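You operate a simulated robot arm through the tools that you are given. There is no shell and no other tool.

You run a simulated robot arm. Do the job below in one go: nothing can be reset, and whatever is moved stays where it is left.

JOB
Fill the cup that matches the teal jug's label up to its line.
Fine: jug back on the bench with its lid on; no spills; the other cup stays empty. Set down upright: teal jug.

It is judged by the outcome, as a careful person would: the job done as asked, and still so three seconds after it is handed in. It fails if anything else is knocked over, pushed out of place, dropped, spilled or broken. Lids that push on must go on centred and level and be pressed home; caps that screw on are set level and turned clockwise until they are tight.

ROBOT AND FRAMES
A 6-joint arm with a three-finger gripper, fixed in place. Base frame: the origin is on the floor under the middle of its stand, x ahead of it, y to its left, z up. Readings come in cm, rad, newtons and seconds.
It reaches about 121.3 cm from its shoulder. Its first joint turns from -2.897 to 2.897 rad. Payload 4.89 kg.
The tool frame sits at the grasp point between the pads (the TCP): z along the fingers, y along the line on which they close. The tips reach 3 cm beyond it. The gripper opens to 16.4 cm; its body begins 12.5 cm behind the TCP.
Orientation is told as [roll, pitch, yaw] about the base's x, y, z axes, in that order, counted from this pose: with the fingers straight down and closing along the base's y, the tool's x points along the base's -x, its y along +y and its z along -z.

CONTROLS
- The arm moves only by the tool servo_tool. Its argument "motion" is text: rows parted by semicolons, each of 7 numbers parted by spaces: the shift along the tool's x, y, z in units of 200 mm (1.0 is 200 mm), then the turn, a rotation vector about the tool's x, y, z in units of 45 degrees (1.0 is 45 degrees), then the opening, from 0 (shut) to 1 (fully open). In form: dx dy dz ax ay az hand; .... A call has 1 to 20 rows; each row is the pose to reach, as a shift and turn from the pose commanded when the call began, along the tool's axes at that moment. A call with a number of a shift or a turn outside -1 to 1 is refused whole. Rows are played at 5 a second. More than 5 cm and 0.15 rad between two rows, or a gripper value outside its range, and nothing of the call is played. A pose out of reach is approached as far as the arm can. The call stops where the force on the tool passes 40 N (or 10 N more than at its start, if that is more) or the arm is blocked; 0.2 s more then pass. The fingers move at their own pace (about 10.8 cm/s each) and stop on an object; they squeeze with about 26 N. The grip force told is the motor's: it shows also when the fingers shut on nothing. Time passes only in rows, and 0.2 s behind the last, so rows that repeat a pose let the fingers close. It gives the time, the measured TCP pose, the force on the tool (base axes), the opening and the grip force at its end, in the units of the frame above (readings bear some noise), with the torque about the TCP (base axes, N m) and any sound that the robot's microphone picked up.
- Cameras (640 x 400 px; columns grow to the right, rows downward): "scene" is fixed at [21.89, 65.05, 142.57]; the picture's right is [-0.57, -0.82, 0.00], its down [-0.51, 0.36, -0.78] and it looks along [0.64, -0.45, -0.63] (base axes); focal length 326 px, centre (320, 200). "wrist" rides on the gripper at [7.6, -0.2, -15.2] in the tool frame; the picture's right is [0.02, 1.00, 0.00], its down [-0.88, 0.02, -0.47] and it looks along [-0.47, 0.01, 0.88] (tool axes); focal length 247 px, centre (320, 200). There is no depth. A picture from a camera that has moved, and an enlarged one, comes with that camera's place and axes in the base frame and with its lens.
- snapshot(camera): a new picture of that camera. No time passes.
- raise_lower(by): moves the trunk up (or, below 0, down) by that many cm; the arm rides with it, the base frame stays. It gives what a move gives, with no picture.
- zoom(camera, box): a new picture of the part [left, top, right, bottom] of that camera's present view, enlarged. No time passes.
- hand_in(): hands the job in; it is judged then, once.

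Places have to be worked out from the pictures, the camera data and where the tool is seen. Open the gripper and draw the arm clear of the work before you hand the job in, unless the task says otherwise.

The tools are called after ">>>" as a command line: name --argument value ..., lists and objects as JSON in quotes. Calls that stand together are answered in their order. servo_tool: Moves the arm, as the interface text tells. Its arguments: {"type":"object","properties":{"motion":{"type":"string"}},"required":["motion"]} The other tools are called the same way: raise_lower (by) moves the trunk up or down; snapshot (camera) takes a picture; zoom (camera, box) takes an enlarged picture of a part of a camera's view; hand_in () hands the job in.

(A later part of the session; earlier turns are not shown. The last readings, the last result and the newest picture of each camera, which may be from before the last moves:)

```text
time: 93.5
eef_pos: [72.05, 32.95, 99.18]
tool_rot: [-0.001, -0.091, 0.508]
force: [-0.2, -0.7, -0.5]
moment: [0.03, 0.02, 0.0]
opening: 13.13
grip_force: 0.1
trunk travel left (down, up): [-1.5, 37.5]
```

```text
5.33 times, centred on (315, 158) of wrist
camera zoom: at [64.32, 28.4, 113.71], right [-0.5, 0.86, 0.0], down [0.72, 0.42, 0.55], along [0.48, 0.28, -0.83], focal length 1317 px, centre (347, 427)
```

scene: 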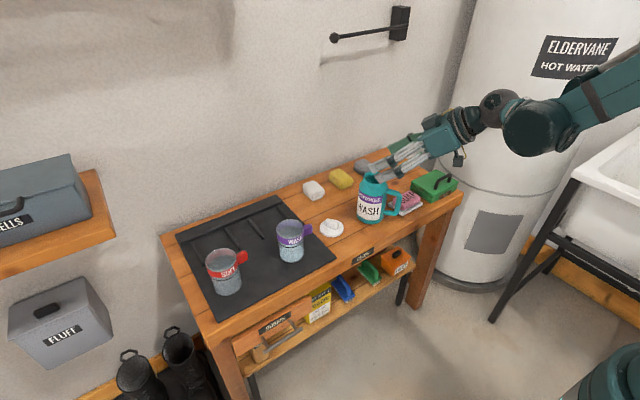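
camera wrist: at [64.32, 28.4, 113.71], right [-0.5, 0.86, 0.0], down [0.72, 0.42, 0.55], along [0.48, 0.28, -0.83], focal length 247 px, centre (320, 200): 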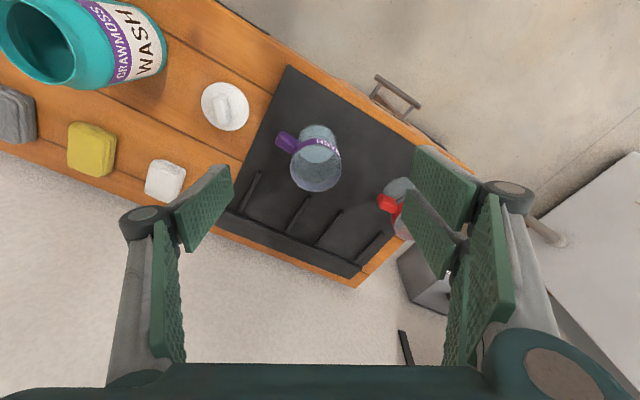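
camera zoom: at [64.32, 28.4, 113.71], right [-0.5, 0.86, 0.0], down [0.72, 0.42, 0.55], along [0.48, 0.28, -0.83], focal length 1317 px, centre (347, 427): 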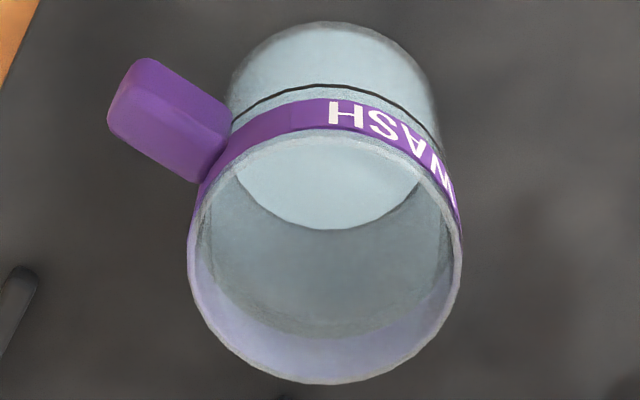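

The jug's level fell about 5.7 cm, which agrees with about 250 mL poured, yet the disc in the cup sits at the floor. I'll look at the SOFT cup's floor from above for comparison and inspect the mat around the cups for any wet patch.

>>> zoom --camera "scene" --box '[180, 195, 340, 325]'

>>> zoom --camera "wrist" --box '[220, 60, 460, 290]'

>>> zoom --camera "scene" --box '[270, 214, 316, 266]'

```text
3.08 times, centred on (260, 260) of scene
camera zoom: at [21.89, 65.05, 142.57], right [-0.57, -0.82, 0.0], down [-0.51, 0.36, -0.78], along [0.64, -0.45, -0.63], focal length 1004 px, centre (505, 15)
```

zoom: 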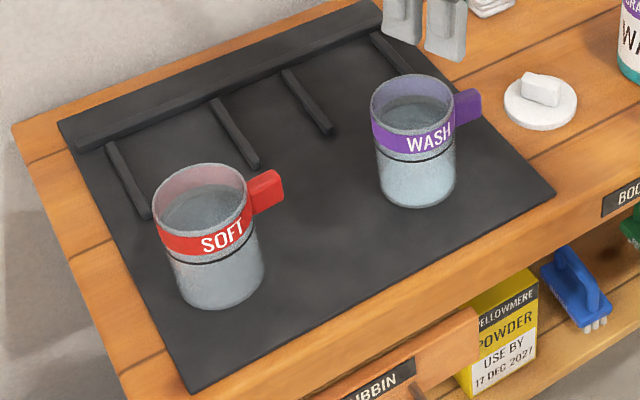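

```text
1.74 times, centred on (340, 175) of wrist
camera zoom: at [64.32, 28.4, 113.71], right [-0.5, 0.86, 0.0], down [0.72, 0.42, 0.55], along [0.48, 0.28, -0.83], focal length 430 px, centre (285, 244)
```

zoom: 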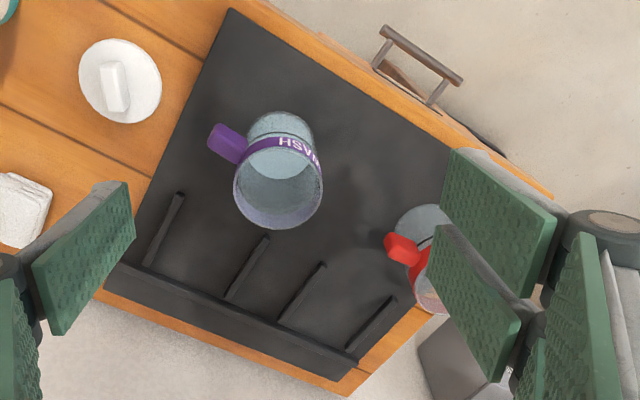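

```text
7.69 times, centred on (293, 240) of scene
camera zoom: at [21.89, 65.05, 142.57], right [-0.57, -0.82, 0.0], down [-0.51, 0.36, -0.78], along [0.64, -0.45, -0.63], focal length 2511 px, centre (528, -108)
```

zoom: 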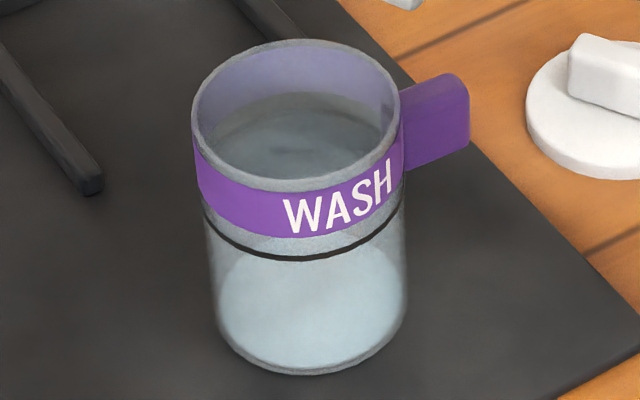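

I'll retake the exact zoom I took early in the pour (t≈52 s) to see whether anything in the cup has changed since.

>>> zoom --camera "scene" --box '[270, 210, 310, 266]'

>>> zoom --camera "scene" --box '[276, 222, 308, 266]'

```text
7.14 times, centred on (290, 238) of scene
camera zoom: at [21.89, 65.05, 142.57], right [-0.57, -0.82, 0.0], down [-0.51, 0.36, -0.78], along [0.64, -0.45, -0.63], focal length 2331 px, centre (534, -71)
```

zoom: 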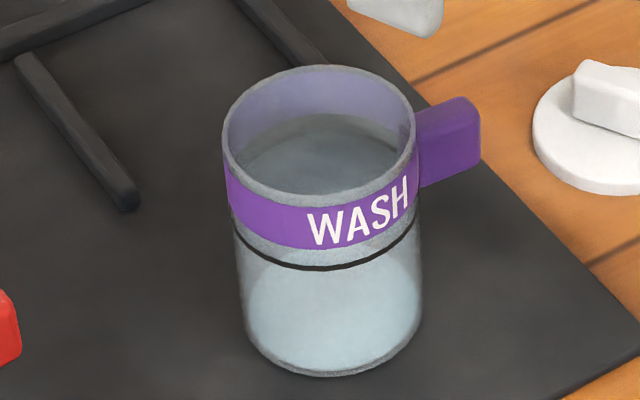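

```text
9.09 times, centred on (292, 244) of scene
camera zoom: at [21.89, 65.05, 142.57], right [-0.57, -0.82, 0.0], down [-0.51, 0.36, -0.78], along [0.64, -0.45, -0.63], focal length 2967 px, centre (574, -200)
```

zoom: 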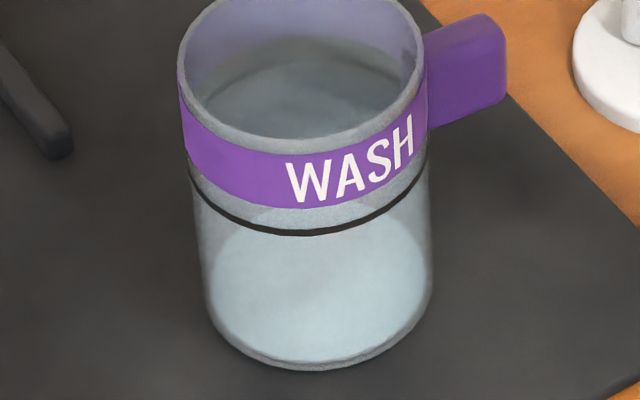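

The cup's disc looks the same as right after the first trickle, so it can't be the level. Before doing anything irreversible I want a low, near-horizontal view of the WASH cup. I'll back off toward the robot and pitch the hand so the wrist camera looks at the cup from the side.

>>> servo_tool --motion "0.1 0 0.02 0 -0.1 0 0.8; 0.2 0 0.06 0 -0.22 0 0.8; 0.28 0 0.13 0 -0.35 0 0.8; 0.33 0 0.22 0 -0.48 0 0.8; 0.36 0 0.32 0 -0.61 0 0.8; 0.38 0 0.42 0 -0.74 0 0.8; 0.4 0 0.53 0 -0.87 0 0.8; 0.411 0 0.6265 0 -1 0 0.8; 0.411 0 0.6265 0 -1 0 0.8"

>>> snapshot --camera "wrist"

```text
time: 95.5
eef_pos: [65.93, 29.44, 86.08]
tool_rot: [0.001, -0.879, 0.507]
force: [0.7, 0.2, -0.3]
moment: [-0.03, 0.02, -0.03]
opening: 13.12
grip_force: 0.1
trunk travel left (down, up): [-1.5, 37.5]
```

```text
taken
camera wrist: at [51.49, 21.12, 90.14], right [-0.5, 0.87, -0.02], down [0.17, 0.11, 0.98], along [0.85, 0.49, -0.2], focal length 247 px, centre (320, 200)
```

wrist: 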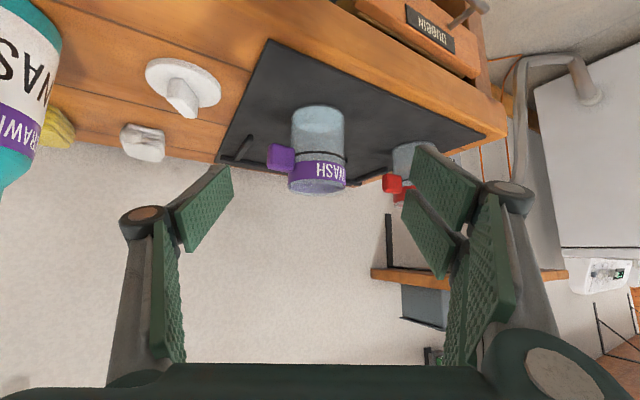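

The cup is well framed. I'll zoom in on it, and on the SOFT cup for reference.

>>> zoom --camera "wrist" --box '[265, 95, 365, 200]'

>>> zoom --camera "wrist" --box '[285, 98, 355, 165]'

>>> zoom --camera "wrist" --box '[370, 130, 430, 210]'

```text
3.81 times, centred on (315, 148) of wrist
camera zoom: at [51.49, 21.12, 90.14], right [-0.5, 0.87, -0.02], down [0.17, 0.11, 0.98], along [0.85, 0.49, -0.2], focal length 941 px, centre (339, 400)
```

zoom: 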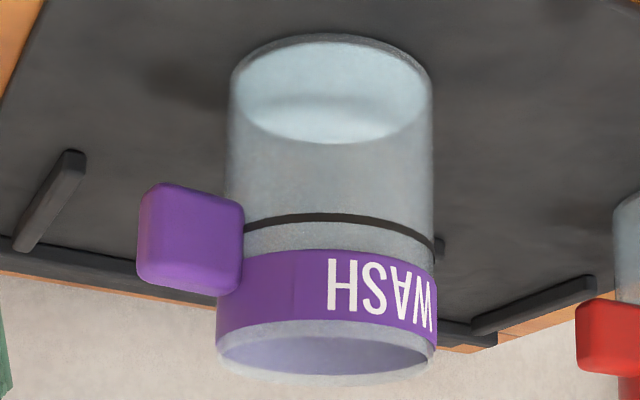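

```text
5.97 times, centred on (320, 132) of wrist
camera zoom: at [51.49, 21.12, 90.14], right [-0.5, 0.87, -0.02], down [0.17, 0.11, 0.98], along [0.85, 0.49, -0.2], focal length 1474 px, centre (320, 609)
```

zoom: 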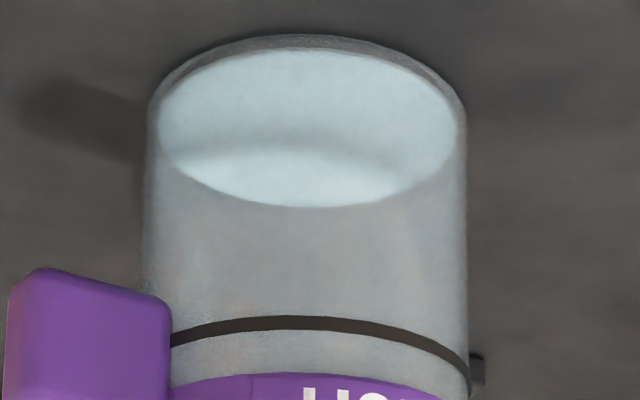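

```text
5.00 times, centred on (400, 170) of wrist
camera zoom: at [51.49, 21.12, 90.14], right [-0.5, 0.87, -0.02], down [0.17, 0.11, 0.98], along [0.85, 0.49, -0.2], focal length 1235 px, centre (-80, 350)
```

zoom: 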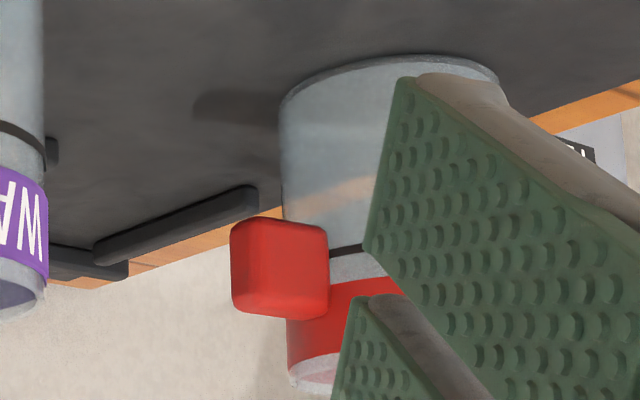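

The disc is flat at z≈73.2, essentially the cup floor, so visually the cup holds almost nothing even though the jug lost about 270 g. I'll check carefully for liquid elsewhere: the bench front, shelf and floor.

>>> snapshot --camera "scene"

>>> zoom --camera "scene" --box '[240, 250, 440, 400]'

>>> zoom --camera "scene" --box '[255, 205, 355, 280]'

```text
taken
```

scene: 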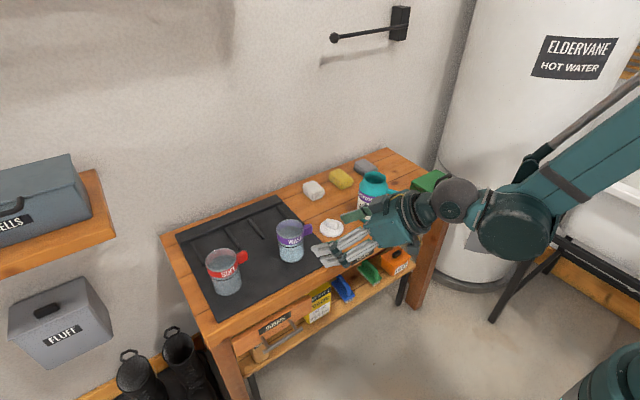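

```text
2.67 times, centred on (340, 325) of scene
camera zoom: at [21.89, 65.05, 142.57], right [-0.57, -0.82, 0.0], down [-0.51, 0.36, -0.78], along [0.64, -0.45, -0.63], focal length 870 px, centre (267, -133)
```

zoom: 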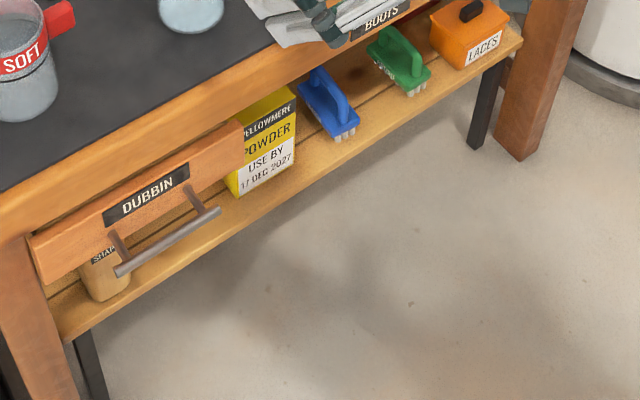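

```text
5.33 times, centred on (305, 242) of scene
camera zoom: at [21.89, 65.05, 142.57], right [-0.57, -0.82, 0.0], down [-0.51, 0.36, -0.78], along [0.64, -0.45, -0.63], focal length 1741 px, centre (400, -27)
```

zoom: 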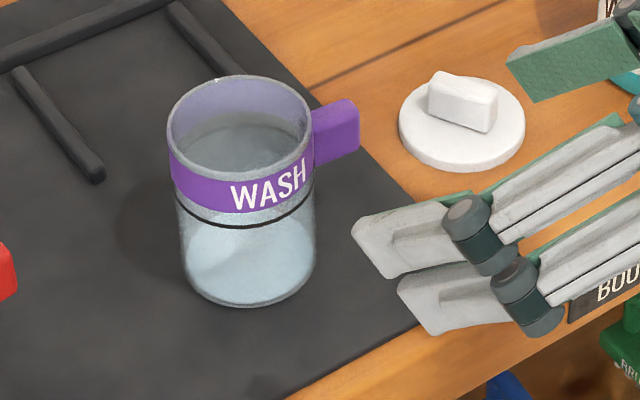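

I see no stray liquid anywhere, so the ~270 g should be in the cup even though its picture doesn't show it. The decisive, gentle test is to weigh the cup. I'll raise the hand, point it straight down and centre over the cup, taking a close top view on the way.

>>> servo_tool --motion "-0.08 0 -0.065 0 0.1 0 0.8; -0.16 0 -0.13 0 0.22 0 0.8; -0.24 0 -0.2 0 0.35 0 0.8; -0.32 0 -0.27 0 0.48 0 0.8; -0.4 0 -0.34 0 0.61 0 0.8; -0.48 0 -0.4 0 0.74 0 0.8; -0.56 0 -0.46 0 0.87 0 0.8; -0.614 0 -0.512 0 1 0 0.8; -0.614 0 -0.512 0 1 0 0.8"

>>> snapshot --camera "wrist"

```text
time: 97.5
eef_pos: [65.88, 29.53, 102.22]
tool_rot: [0.0, -0.088, 0.507]
force: [-0.2, -0.4, 0.7]
moment: [0.04, -0.03, 0.0]
opening: 13.13
grip_force: 0.1
trunk travel left (down, up): [-1.5, 37.5]
```

```text
taken
camera wrist: at [58.13, 24.93, 116.79], right [-0.5, 0.86, 0.0], down [0.72, 0.42, 0.55], along [0.48, 0.28, -0.84], focal length 247 px, centre (320, 200)
```

wrist: 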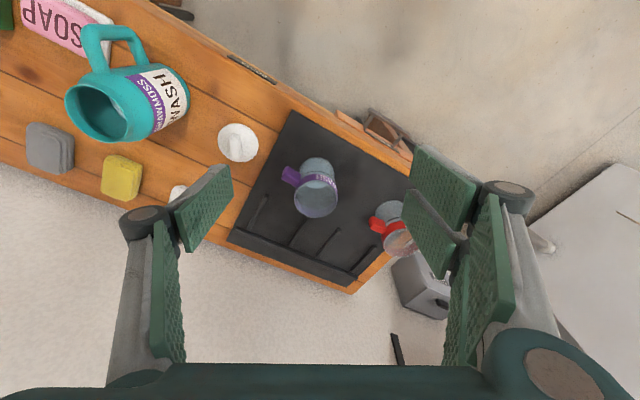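

I'll go right above the cup with the camera looking straight down into it. The size of the disc relative to the rim then gives its depth unambiguously.

>>> servo_tool --motion "-0.1 0 0.02 0 0.08 0 0.8; -0.22 -0.002 0.05 0 0.17 0 0.8; -0.34 -0.004 0.09 0 0.27 0 0.8; -0.45 -0.006 0.15 0 0.37 0 0.8; -0.53 -0.008 0.25 0 0.47 0 0.8; -0.58 -0.01 0.36 0 0.57 0 0.8; -0.605 -0.012 0.45 0 0.66 0 0.8; -0.605 -0.012 0.515 0 0.733 0 0.8; -0.605 -0.012 0.515 0 0.733 0 0.8"

>>> snapshot --camera "wrist"

>>> zoom --camera "wrist" --box '[260, 140, 380, 260]'

```text
time: 99.5
eef_pos: [77.63, 35.57, 93.02]
tool_rot: [-0.002, 0.44, 0.507]
force: [0.3, -0.3, 0.7]
moment: [-0.02, 0.02, 0.03]
opening: 13.12
grip_force: 0.0
trunk travel left (down, up): [-1.5, 37.5]
```

```text
taken
camera wrist: at [77.32, 35.12, 110.18], right [-0.5, 0.86, 0.01], down [0.86, 0.5, 0.05], along [0.04, 0.03, -1.0], focal length 247 px, centre (320, 200)
```

wrist: 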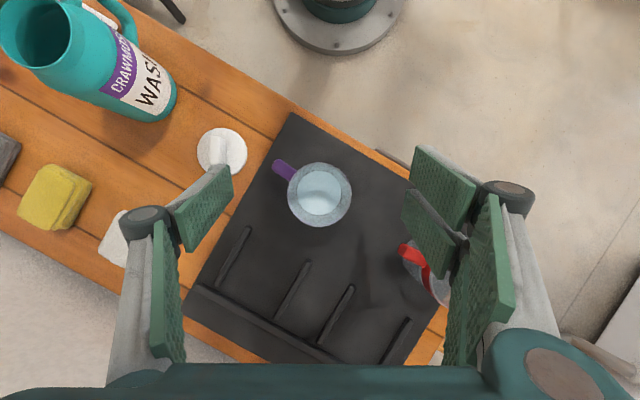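

```text
3.33 times, centred on (320, 200) of wrist
camera zoom: at [77.32, 35.12, 110.18], right [-0.5, 0.86, 0.01], down [0.86, 0.5, 0.05], along [0.04, 0.03, -1.0], focal length 823 px, centre (320, 200)
```

zoom: 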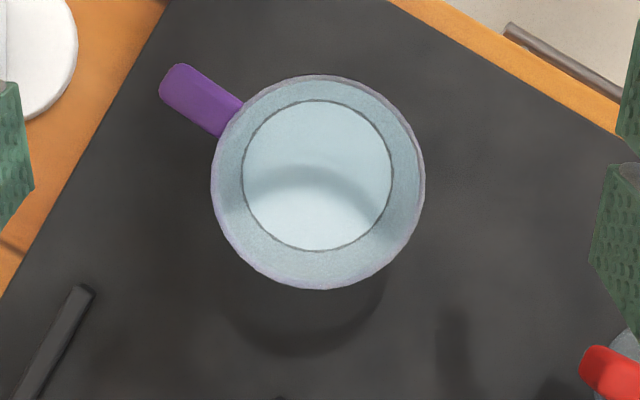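

The disc measures 6.7 cm across at z≈73.2, which is the cup floor. To know whether that's just how a floor looks from above, I'll take the same straight-down view of the empty SOFT cup.

>>> servo_tool --motion "-0.06 0.12 -0.028 0 0 0 0.8; -0.15 0.3 -0.07 0 0 0 0.8; -0.24 0.48 -0.113 0 0 0 0.8; -0.33 0.66 -0.155 0 0 0 0.8; -0.4 0.8 -0.188 0 0 0 0.8; -0.4255 0.8485 -0.2 0 0 0 0.8; -0.4255 0.8485 -0.2 0 0 0 0.8"

>>> snapshot --camera "wrist"

>>> zoom --camera "wrist" --box '[260, 140, 380, 260]'

>>> zoom --camera "scene" --box '[270, 210, 316, 266]'

```text
time: 101.1
eef_pos: [77.41, 54.76, 92.48]
tool_rot: [0.006, 0.444, 0.508]
force: [-0.6, 0.2, 0.0]
moment: [-0.01, -0.01, -0.04]
opening: 13.14
grip_force: 0.0
trunk travel left (down, up): [-1.5, 37.5]
```

```text
taken
camera wrist: at [77.34, 54.35, 109.68], right [-0.5, 0.87, 0.01], down [0.86, 0.5, 0.05], along [0.04, 0.04, -1.0], focal length 247 px, centre (320, 200)
```

wrist: 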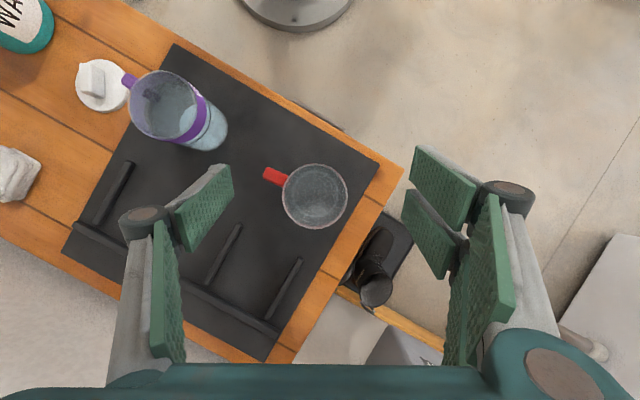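

```text
3.33 times, centred on (320, 200) of wrist
camera zoom: at [77.34, 54.35, 109.68], right [-0.5, 0.87, 0.01], down [0.86, 0.5, 0.05], along [0.04, 0.04, -1.0], focal length 823 px, centre (320, 200)
```

zoom: 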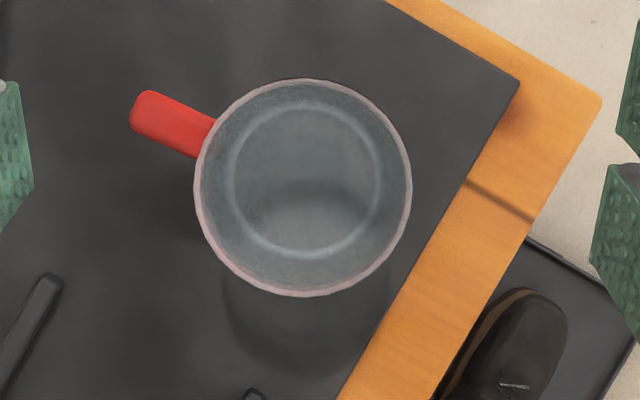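

```text
7.14 times, centred on (293, 238) of scene
camera zoom: at [21.89, 65.05, 142.57], right [-0.57, -0.82, 0.0], down [-0.51, 0.36, -0.78], along [0.64, -0.45, -0.63], focal length 2331 px, centre (513, -71)
```

zoom: 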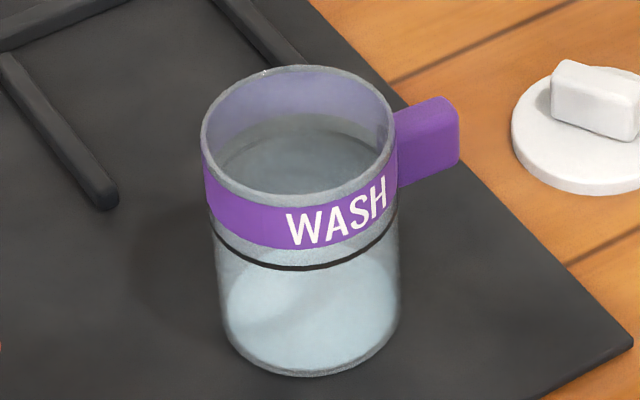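

The SOFT floor is just translucent grey, while WASH has a pale opaque layer but only at floor height. Since about 270 g left the jug, I must find out whether the cup actually holds it, and weighing settles that. I'll go back over the WASH cup and point straight down.

>>> servo_tool --motion "0.06 -0.12 0.028 0 0 0 0.8; 0.15 -0.3 0.07 0 0 0 0.8; 0.24 -0.48 0.113 0 0 0 0.8; 0.33 -0.66 0.155 0 0 0 0.8; 0.4 -0.8 0.188 0 0 0 0.8; 0.4255 -0.8485 0.2 0 0 0 0.8; 0.4255 -0.8485 0.2 0 -0.1 0 0.8; 0.4255 -0.8485 0.2 0 -0.25 0 0.8; 0.4255 -0.8485 0.2 0 -0.41 0 0.8; 0.4255 -0.8485 0.2 0 -0.565 0 0.8; 0.4255 -0.8485 0.2 0 -0.565 0 0.8"

>>> snapshot --camera "wrist"

```text
time: 103.5
eef_pos: [77.29, 35.41, 92.89]
tool_rot: [0.0, 0.038, 0.506]
force: [0.3, 0.1, -0.5]
moment: [-0.02, 0.01, 0.0]
opening: 13.11
grip_force: 0.0
trunk travel left (down, up): [-1.5, 37.5]
```

```text
taken
camera wrist: at [71.31, 31.82, 108.54], right [-0.5, 0.86, 0.0], down [0.78, 0.45, 0.44], along [0.38, 0.22, -0.9], focal length 247 px, centre (320, 200)
```

wrist: 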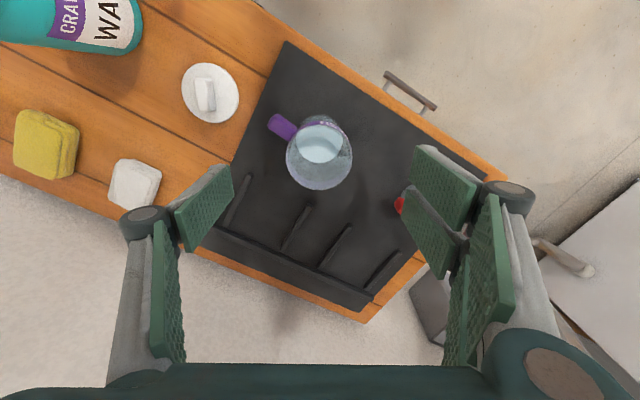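

Now I'll yaw the hand another 27° so the fingers close perpendicular to the cup's handle, and centre it over the cup.

>>> servo_tool --motion "-0.007 0.002 0 0 -0.012 -0.15 0.8; -0.014 0.004 0 0 -0.024 -0.3 0.8; -0.02 0.006 0 0 -0.036 -0.45 0.8; -0.027 0.008 0 0 -0.048 -0.6 0.8; -0.027 0.008 0 0 -0.048 -0.6 0.8"

>>> snapshot --camera "wrist"

>>> zoom --camera "wrist" --box '[260, 90, 380, 210]'

```text
time: 104.7
eef_pos: [77.73, 35.76, 92.72]
tool_rot: [0.011, 0.0, 0.978]
force: [0.1, 0.2, -0.2]
moment: [0.0, 0.02, 0.01]
opening: 13.13
grip_force: 0.1
trunk travel left (down, up): [-1.5, 37.5]
```

```text
taken
camera wrist: at [73.8, 29.2, 108.15], right [-0.84, 0.54, 0.01], down [0.48, 0.74, 0.47], along [0.25, 0.4, -0.88], focal length 247 px, centre (320, 200)
```

wrist: 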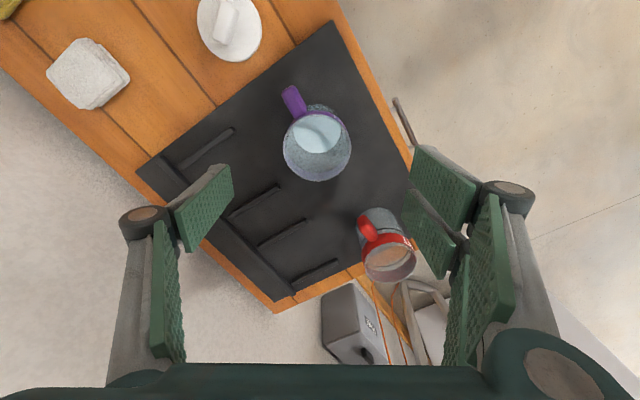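

```text
3.33 times, centred on (320, 150) of wrist
camera zoom: at [73.8, 29.2, 108.15], right [-0.84, 0.54, 0.01], down [0.48, 0.74, 0.47], along [0.25, 0.4, -0.88], focal length 823 px, centre (320, 367)
```

zoom: 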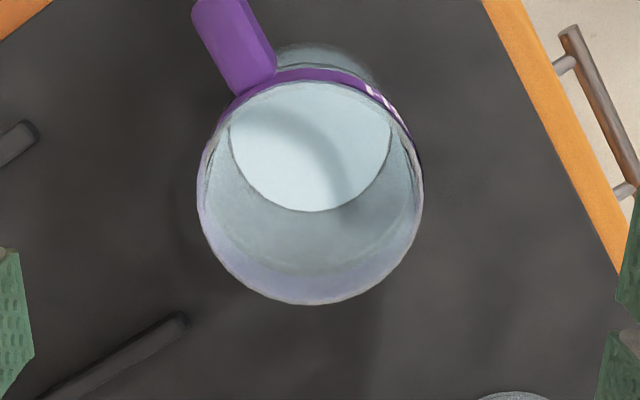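

The handle actually points toward −y, but it stays clear of both the thumb and the fingers at this yaw. I'll correct by 0.4 cm and descend so the tips straddle the cup's upper band.

>>> servo_tool --motion "0.002 -0.01 0.12 0 0 0 0.8; 0.005 -0.0195 0.26 0 0 0 0.8; 0.005 -0.0195 0.4 0 0 0 0.8; 0.005 -0.0195 0.5 0 0 0 0.8; 0.005 -0.0195 0.52 0 0 0 0.75; 0.005 -0.0195 0.52 0 0 0 0.7"

>>> snapshot --camera "wrist"

>>> zoom --camera "scene" --box '[250, 180, 350, 280]'

```text
time: 106.1
eef_pos: [78.24, 35.68, 82.46]
tool_rot: [0.009, 0.0, 0.98]
force: [-0.5, -0.4, -0.7]
moment: [-0.01, -0.02, -0.03]
opening: 11.5
grip_force: 0.0
trunk travel left (down, up): [-1.5, 37.5]
```

```text
taken
camera wrist: at [74.32, 29.09, 97.79], right [-0.84, 0.54, 0.01], down [0.48, 0.74, 0.47], along [0.25, 0.4, -0.88], focal length 247 px, centre (320, 200)
```

wrist: 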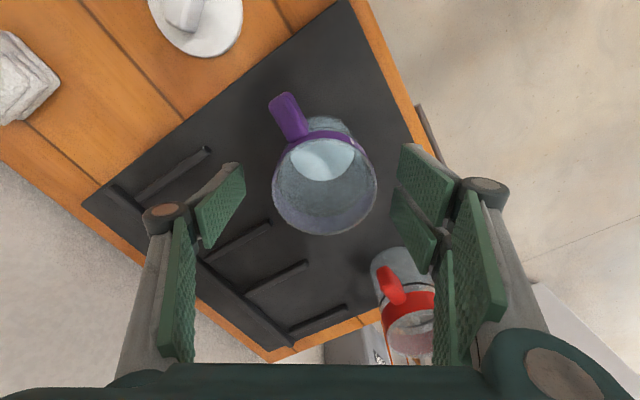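

```text
4.00 times, centred on (300, 230) of scene
camera zoom: at [21.89, 65.05, 142.57], right [-0.57, -0.82, 0.0], down [-0.51, 0.36, -0.78], along [0.64, -0.45, -0.63], focal length 1306 px, centre (400, 80)
```

zoom: 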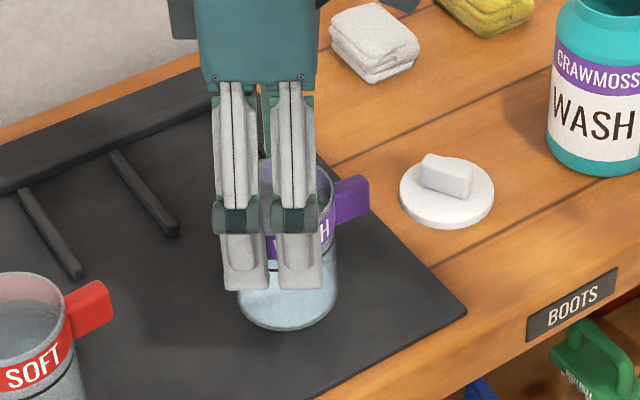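

I'll measure the centring more precisely before closing.

>>> zoom --camera "wrist" --box '[240, 90, 410, 250]'

```text
2.50 times, centred on (325, 170) of wrist
camera zoom: at [74.32, 29.09, 97.79], right [-0.84, 0.54, 0.01], down [0.48, 0.74, 0.47], along [0.25, 0.4, -0.88], focal length 617 px, centre (308, 275)
```

zoom: 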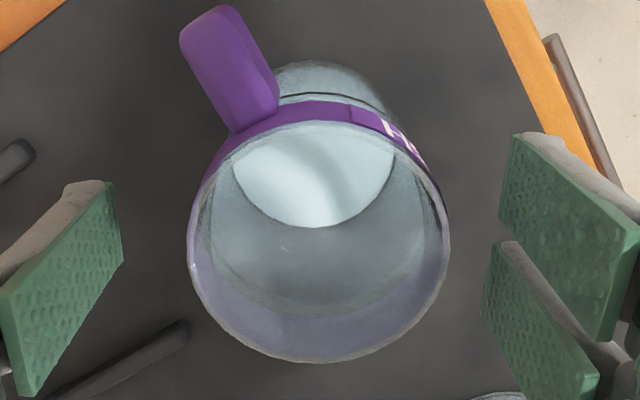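

The cup is about 0.27 cm toward tool +y and 0.3 cm toward +x of the grip centre. I'll correct and close gently on the upper band.

>>> servo_tool --motion "0.008 0.007 0 0 0 0 0.7; 0.015 0.0135 0 0 0 0 0.7; 0.015 0.0135 0 0 0 0 0.6; 0.015 0.0135 0 0 0 0 0.53; 0.015 0.0135 0 0 0 0 0.48; 0.015 0.0135 0 0 0 0 0.44; 0.015 0.0135 0 0 0 0 0.3; 0.015 0.0135 0 0 0 0 0; 0.015 0.0135 0 0 0 0 0"

>>> zoom --camera "wrist" --box '[240, 90, 410, 250]'

>>> zoom --camera "scene" --box '[250, 180, 350, 280]'

```text
time: 108.1
eef_pos: [77.66, 35.6, 82.41]
tool_rot: [0.011, -0.001, 0.979]
force: [4.2, -2.8, 4.4]
moment: [-0.15, -0.26, -0.04]
opening: 6.97
grip_force: 25.5
trunk travel left (down, up): [-1.5, 37.5]
```

```text
2.50 times, centred on (325, 170) of wrist
camera zoom: at [73.71, 28.95, 97.86], right [-0.84, 0.54, 0.01], down [0.48, 0.74, 0.47], along [0.25, 0.4, -0.88], focal length 617 px, centre (308, 275)
```

zoom: 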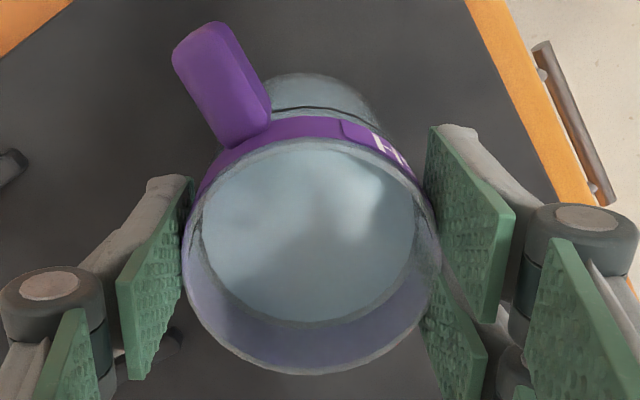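

```text
4.00 times, centred on (300, 230) of scene
camera zoom: at [21.89, 65.05, 142.57], right [-0.57, -0.82, 0.0], down [-0.51, 0.36, -0.78], along [0.64, -0.45, -0.63], focal length 1306 px, centre (400, 80)
```

zoom: 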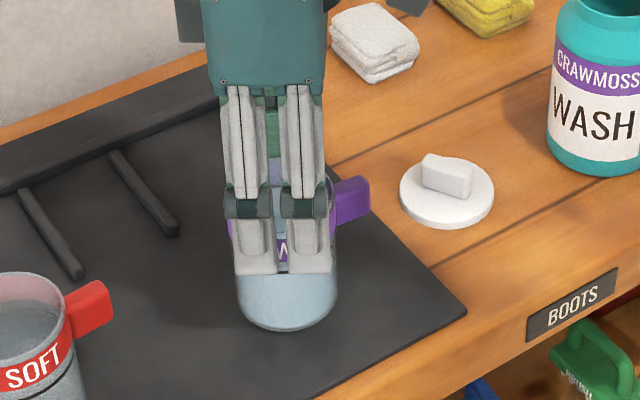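

Now the liquid surface is visible, filling the cup to about z≈80.5, roughly 1.5 cm above the line. The cup's picture only refreshed once the cup was touched, so I was misled and have overfilled it. I'll confirm with closer views before deciding on a correction.

>>> zoom --camera "scene" --box '[270, 214, 316, 266]'

>>> zoom --camera "wrist" --box '[280, 120, 370, 220]'

```text
7.69 times, centred on (293, 240) of scene
camera zoom: at [21.89, 65.05, 142.57], right [-0.57, -0.82, 0.0], down [-0.51, 0.36, -0.78], along [0.64, -0.45, -0.63], focal length 2511 px, centre (528, -108)
```

zoom: 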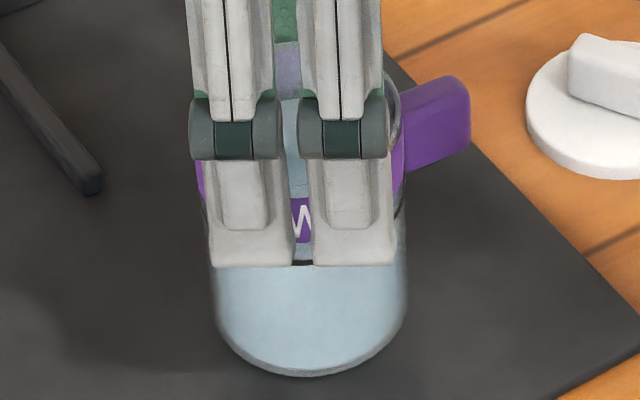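

```text
4.00 times, centred on (325, 170) of wrist
camera zoom: at [73.71, 28.95, 97.86], right [-0.84, 0.54, 0.01], down [0.48, 0.74, 0.47], along [0.25, 0.4, -0.88], focal length 988 px, centre (300, 320)
```

zoom: 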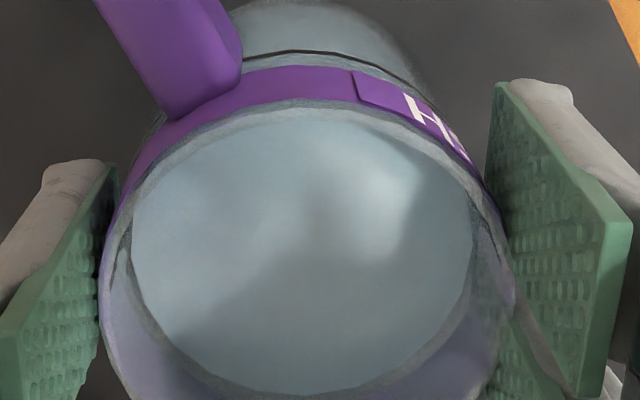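

Confirmed: the surface is about 1–1.5 cm above the line (~35–55 mL too much). Tilting a round cup leaves a predictable level, so about 44° brings it to the line, and the open jug is the right place for the excess. The cup is already gripped, so I'll first lift it slightly and weigh it.

>>> servo_tool --motion "0 0 -0.008 0 0 0 0; 0 0 -0.018 0 0 0 0; 0 0 -0.03 0 0 0 0; 0 0 -0.03 0 0 0 0; 0 0 -0.03 0 0 0 0"

>>> servo_tool --motion "0 0 0 0 0 0 0; 0 0 0 0 0 0 0"

>>> zoom --camera "wrist" --box '[240, 90, 410, 250]'

>>> zoom --camera "scene" --box '[265, 205, 325, 275]'

```text
time: 109.3
eef_pos: [77.52, 35.59, 83.1]
tool_rot: [0.01, -0.001, 0.978]
force: [0.5, 1.4, -2.8]
moment: [0.01, -0.02, 0.02]
opening: 6.96
grip_force: 26.2
trunk travel left (down, up): [-1.5, 37.5]
```

```text
time: 109.9
eef_pos: [77.65, 35.5, 83.14]
tool_rot: [0.01, 0.0, 0.98]
force: [0.3, 0.3, -2.6]
moment: [0.01, 0.01, 0.01]
opening: 6.98
grip_force: 26.6
trunk travel left (down, up): [-1.5, 37.5]
```

```text
2.50 times, centred on (325, 170) of wrist
camera zoom: at [73.58, 29.02, 98.46], right [-0.84, 0.54, 0.01], down [0.48, 0.74, 0.47], along [0.25, 0.4, -0.88], focal length 617 px, centre (308, 275)
```

zoom: 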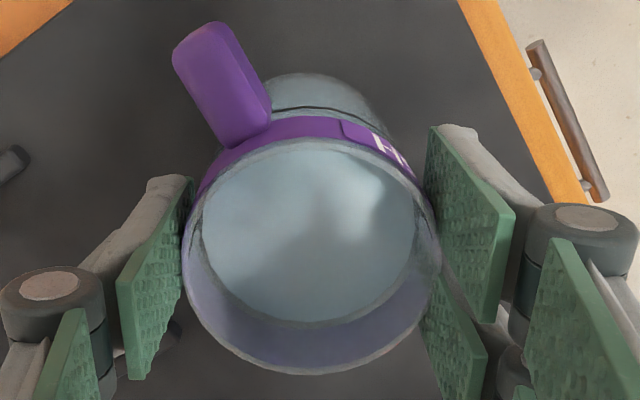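

```text
5.71 times, centred on (295, 240) of scene
camera zoom: at [21.89, 65.05, 142.57], right [-0.57, -0.82, 0.0], down [-0.51, 0.36, -0.78], along [0.64, -0.45, -0.63], focal length 1865 px, centre (463, -29)
```

zoom: 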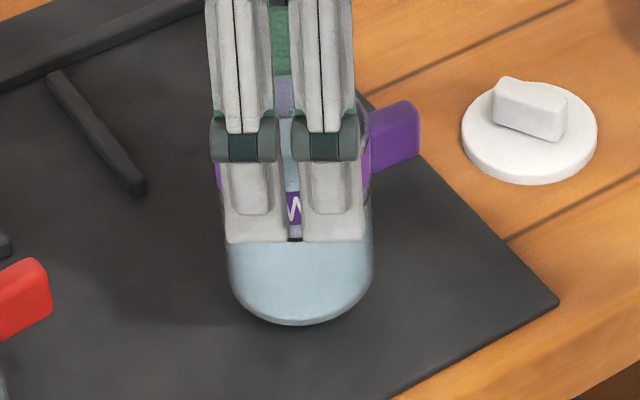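

The cup and liquid weigh about 2.7 N, and the surface sits right at the band's lower edge, about 1 cm over the line. I'll carefully lift the cup straight up at 5 cm/s to clear everything before taking it over to the jug.

>>> servo_tool --motion "0 0 -0.015 0 0 0 0; 0 0 -0.04 0 0 0 0; 0 0 -0.08 0 0 0 0; 0 0 -0.13 0 0 0 0; 0 0 -0.18 0 0 0 0; 0 0 -0.23 0 0 0 0; 0 0 -0.28 0 0 0 0; 0 0 -0.33 0 0 0 0; 0 0 -0.38 0 0 0 0; 0 0 -0.43 0 0 0 0; 0 0 -0.48 0 0 0 0; 0 0 -0.53 0 0 0 0; 0 0 -0.58 0 0 0 0; 0 0 -0.63 0 0 0 0; 0 0 -0.68 0 0 0 0; 0 0 -0.73 0 0 0 0; 0 0 -0.78 0 0 0 0; 0 0 -0.82 0 0 0 0; 0 0 -0.845 0 0 0 0; 0 0 -0.85 0 0 0 0"

>>> snapshot --camera "wrist"

>>> zoom --camera "scene" --box '[250, 120, 370, 220]'

```text
time: 114.1
eef_pos: [77.8, 35.55, 100.14]
tool_rot: [0.011, -0.001, 0.977]
force: [0.0, 0.4, -3.4]
moment: [-0.02, 0.02, 0.0]
opening: 7.0
grip_force: 26.6
trunk travel left (down, up): [-1.5, 37.5]
```

```text
taken
camera wrist: at [73.85, 28.91, 115.46], right [-0.84, 0.54, 0.01], down [0.48, 0.74, 0.47], along [0.25, 0.4, -0.88], focal length 247 px, centre (320, 200)
```

wrist: 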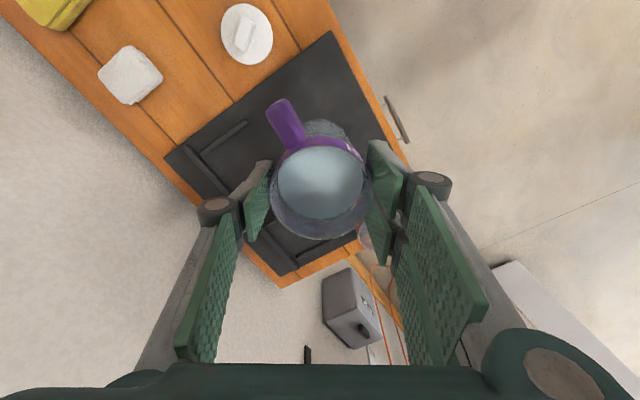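

```text
4.00 times, centred on (310, 170) of scene
camera zoom: at [21.89, 65.05, 142.57], right [-0.57, -0.82, 0.0], down [-0.51, 0.36, -0.78], along [0.64, -0.45, -0.63], focal length 1306 px, centre (360, 320)
```

zoom: 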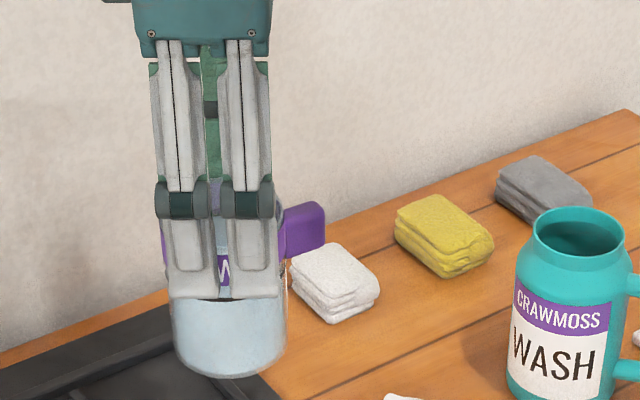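

The lift was stable and the cup is level in the grip. Now I'll make the slow first leg toward the jug, at 5 cm/s, yawing the hand to about 90° on the way.

>>> servo_tool --motion "0.012 -0.008 0 0 0 -0.01 0; 0.035 -0.024 0 0 0 -0.035 0; 0.07 -0.048 0 0 0 -0.075 0; 0.11 -0.075 0 0 0 -0.12 0; 0.15 -0.103 0 0 0 -0.165 0; 0.19 -0.13 0 0 0 -0.21 0; 0.23 -0.157 0 0 0 -0.255 0; 0.27 -0.184 0 0 0 -0.3 0; 0.31 -0.212 0 0 0 -0.345 0; 0.35 -0.239 0 0 0 -0.39 0; 0.39 -0.266 0 0 0 -0.435 0; 0.43 -0.294 0 0 0 -0.48 0; 0.47 -0.321 0 0 0 -0.525 0; 0.51 -0.348 0 0 0 -0.57 0; 0.55 -0.376 0 0 0 -0.615 0; 0.59 -0.403 0 0 0 -0.66 0; 0.63 -0.43 0 0 0 -0.7 0; 0.665 -0.454 0 0 0 -0.735 0; 0.685 -0.468 0 0 0 -0.753 0; 0.69 -0.4715 0 0 0 -0.755 0"

>>> snapshot --camera "wrist"

>>> zoom --camera "scene" --box '[290, 100, 450, 230]'

```text
time: 118.3
eef_pos: [77.76, 18.63, 99.82]
tool_rot: [0.008, -0.004, 1.572]
force: [0.3, -0.4, -2.7]
moment: [-0.01, -0.01, 0.03]
opening: 6.96
grip_force: 25.9
trunk travel left (down, up): [-1.5, 37.5]
```

```text
taken
camera wrist: at [78.16, 10.8, 115.18], right [-1.0, -0.02, 0.01], down [-0.02, 0.88, 0.48], along [-0.02, 0.48, -0.88], focal length 247 px, centre (320, 200)
```

wrist: 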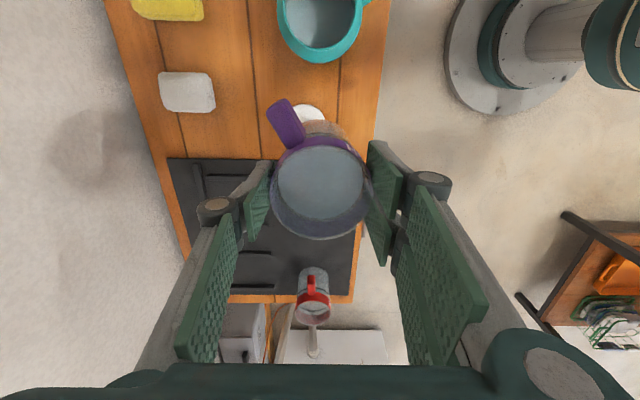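

```text
3.08 times, centred on (370, 165) of scene
camera zoom: at [21.89, 65.05, 142.57], right [-0.57, -0.82, 0.0], down [-0.51, 0.36, -0.78], along [0.64, -0.45, -0.63], focal length 1004 px, centre (166, 308)
```

zoom: 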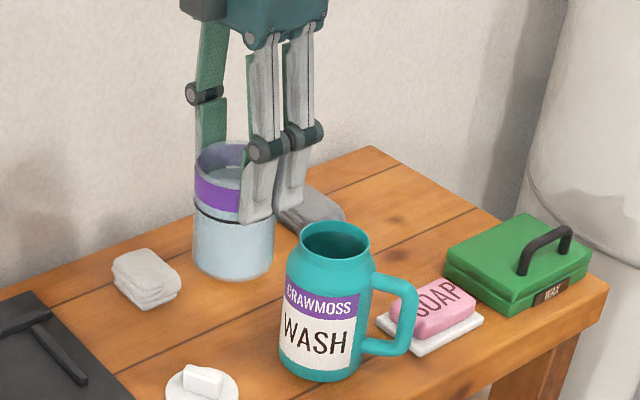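

The cup is well visible from the scene camera now. I'll zoom in to compare its actual level against the line.

>>> zoom --camera "scene" --box '[325, 142, 375, 196]'

>>> zoom --camera "wrist" --box '[255, 110, 385, 250]'

```text
7.41 times, centred on (350, 169) of scene
camera zoom: at [21.89, 65.05, 142.57], right [-0.57, -0.82, 0.0], down [-0.51, 0.36, -0.78], along [0.64, -0.45, -0.63], focal length 2418 px, centre (98, 430)
```

zoom: 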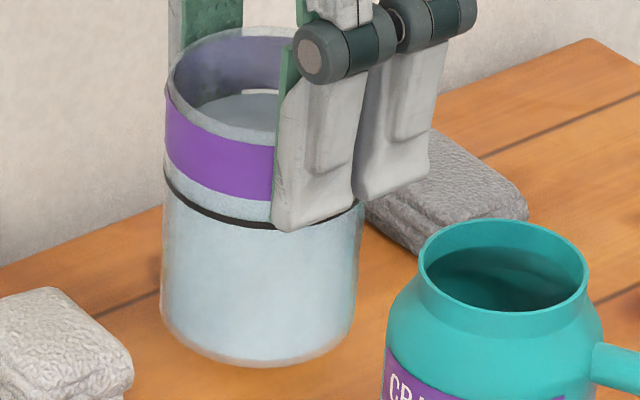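

```text
2.86 times, centred on (320, 180) of wrist
camera zoom: at [78.16, 10.8, 115.18], right [-1.0, -0.02, 0.01], down [-0.02, 0.88, 0.48], along [-0.02, 0.48, -0.88], focal length 706 px, centre (320, 257)
```

zoom: 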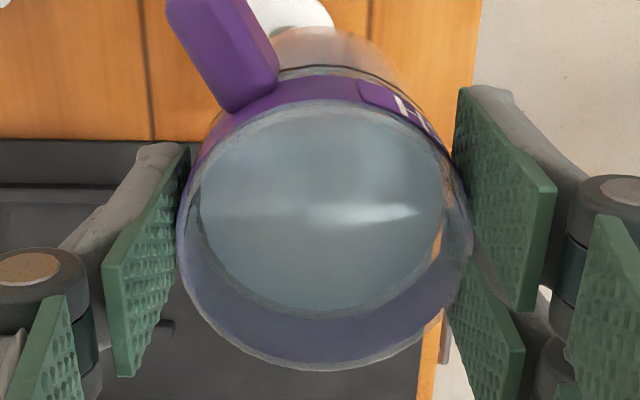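

The surface is 2.3 cm below the rim against 3.3 cm for the line, so about 1 cm (35 mL) too high. I'll carry the cup on over the jug to its −y side, staying upright with 3 cm of clearance above the jug rim.

>>> servo_tool --motion "0.012 0 0 0 0 0 0; 0.035 0 0 0 0 0 0; 0.07 -0.001 0 0 0 0 0; 0.12 -0.001 0 0 0 0 0; 0.17 -0.002 0 0 0 0 0; 0.22 -0.002 0 0 0 0 0; 0.27 -0.003 0 0 0 0 0; 0.32 -0.003 0 0 0 0 0; 0.37 -0.004 0 0 0 0 0; 0.42 -0.004 0 0 0 0 0; 0.47 -0.005 0 0 0 0 0; 0.52 -0.005 0 0 0 0 0; 0.57 -0.006 0 0 0 0 0; 0.62 -0.006 0 0 0 0 0; 0.67 -0.007 0 0 0 0 0; 0.72 -0.007 0 0 0 0 0; 0.765 -0.007 0 0 0 0 0; 0.8 -0.007 0 0 0 0 0; 0.815 -0.007 0 0 0 0 0; 0.82 -0.007 0 0 0 0 0"

>>> snapshot --camera "wrist"

>>> zoom --camera "scene" --box '[310, 90, 470, 230]'

```text
time: 122.5
eef_pos: [77.94, 2.23, 99.84]
tool_rot: [0.007, -0.006, 1.572]
force: [0.7, -0.8, -2.7]
moment: [-0.02, 0.0, 0.01]
opening: 6.93
grip_force: 26.0
trunk travel left (down, up): [-1.5, 37.5]
```

```text
taken
camera wrist: at [78.23, -5.51, 115.17], right [-1.0, -0.02, 0.01], down [-0.02, 0.88, 0.48], along [-0.02, 0.48, -0.88], focal length 247 px, centre (320, 200)
```

wrist: 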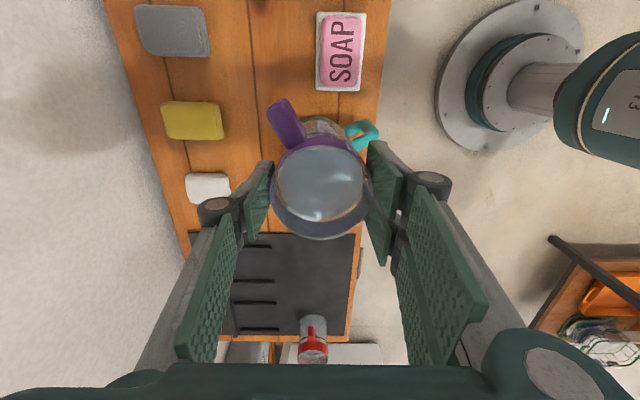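

```text
2.86 times, centred on (390, 160) of scene
camera zoom: at [21.89, 65.05, 142.57], right [-0.57, -0.82, 0.0], down [-0.51, 0.36, -0.78], along [0.64, -0.45, -0.63], focal length 932 px, centre (120, 314)
```

zoom: 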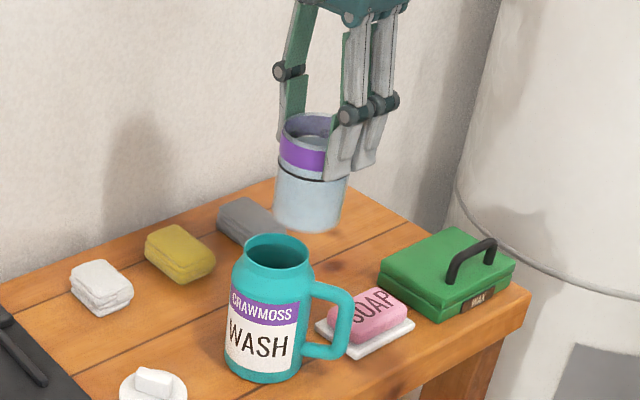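

It's positioned just −y of the jug. I'll tilt the cup's lip (opposite its handle) toward the jug, first to 25°, which is still below the flow angle, descending to keep the lip over the jug mouth.

>>> servo_tool --motion "0.002 0 0.015 0 0.04 0 0; 0.004 0 0.03 0 0.09 0 0; 0.006 0.001 0.047 0 0.15 0 0; 0.008 0.001 0.065 0 0.21 0 0; 0.01 0.001 0.083 0 0.27 0 0; 0.012 0.001 0.1 0 0.33 0 0; 0.014 0.002 0.118 0 0.39 0 0; 0.016 0.002 0.136 0 0.45 0 0; 0.018 0.002 0.152 0 0.51 0 0; 0.02 0.002 0.167 0 0.556 0 0; 0.02 0.002 0.167 0 0.556 0 0"

>>> snapshot --camera "wrist"

>>> zoom --camera "scene" --box '[330, 110, 450, 220]'

```text
time: 124.9
eef_pos: [77.91, 1.88, 96.43]
tool_rot: [0.009, 0.432, 1.577]
force: [-0.5, -0.6, -1.4]
moment: [0.08, 0.04, -0.02]
opening: 6.96
grip_force: 26.5
trunk travel left (down, up): [-1.5, 37.5]
```

```text
taken
camera wrist: at [78.24, 1.24, 113.66], right [-1.0, -0.02, 0.02], down [-0.02, 1.0, 0.06], along [-0.02, 0.06, -1.0], focal length 247 px, centre (320, 200)
```

wrist: 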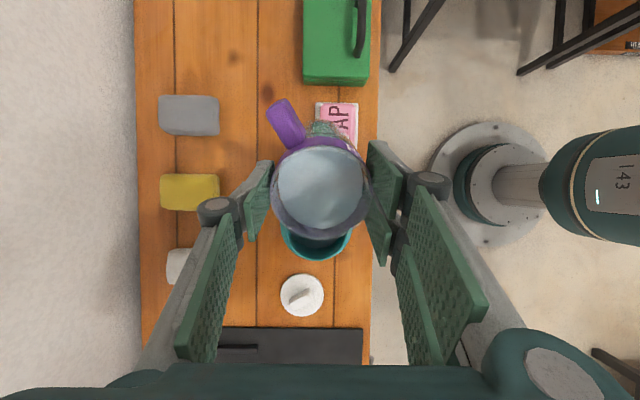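

```text
3.64 times, centred on (390, 165) of scene
camera zoom: at [21.89, 65.05, 142.57], right [-0.57, -0.82, 0.0], down [-0.51, 0.36, -0.78], along [0.64, -0.45, -0.63], focal length 1187 px, centre (66, 327)
```

zoom: 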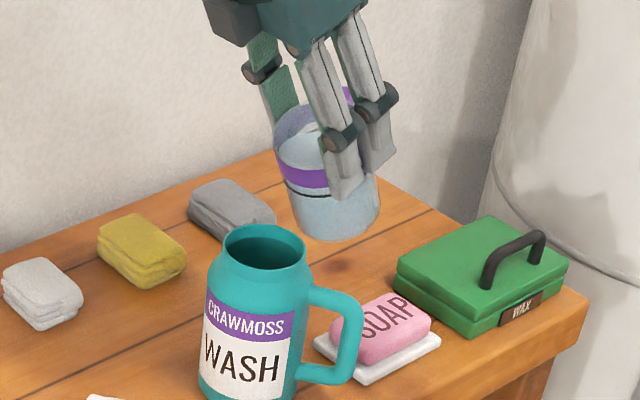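

I have an excellent view: the wrist camera looks straight down, and the cup's lip sits over the near half of the jug's mouth. I'll continue to 34°, the expected start of flow.

>>> servo_tool --motion "-0.007 0 0.009 0 0.04 0 0; -0.014 0 0.018 0 0.08 0 0; -0.022 0 0.027 0 0.12 0 0; -0.029 0 0.036 0 0.16 0 0; -0.036 0 0.0456 0 0.2 0 0; -0.036 0 0.0456 0 0.2 0 0"

>>> snapshot --camera "wrist"

>>> zoom --camera "scene" --box '[330, 110, 450, 220]'

```text
time: 126.3
eef_pos: [77.99, 2.25, 95.37]
tool_rot: [0.012, 0.588, 1.577]
force: [0.1, -0.8, -3.3]
moment: [0.16, 0.0, -0.02]
opening: 6.95
grip_force: 26.2
trunk travel left (down, up): [-1.5, 37.5]
```

```text
taken
camera wrist: at [78.29, 4.23, 112.49], right [-1.0, -0.02, 0.02], down [-0.02, 1.0, -0.1], along [-0.02, -0.1, -1.0], focal length 247 px, centre (320, 200)
```

wrist: 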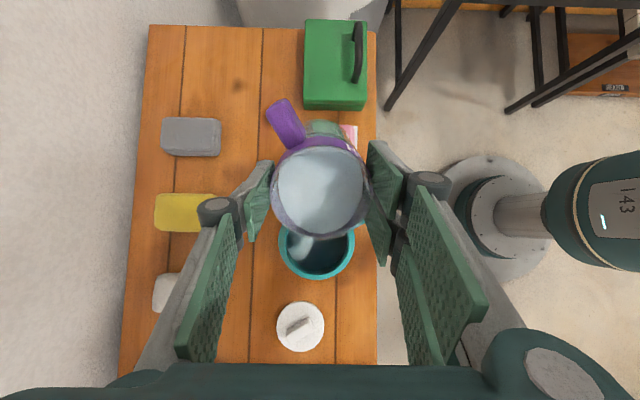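

```text
3.64 times, centred on (390, 165) of scene
camera zoom: at [21.89, 65.05, 142.57], right [-0.57, -0.82, 0.0], down [-0.51, 0.36, -0.78], along [0.64, -0.45, -0.63], focal length 1187 px, centre (66, 327)
```

zoom: 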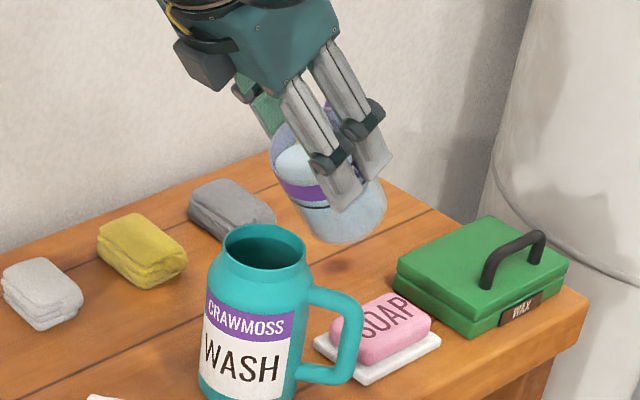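

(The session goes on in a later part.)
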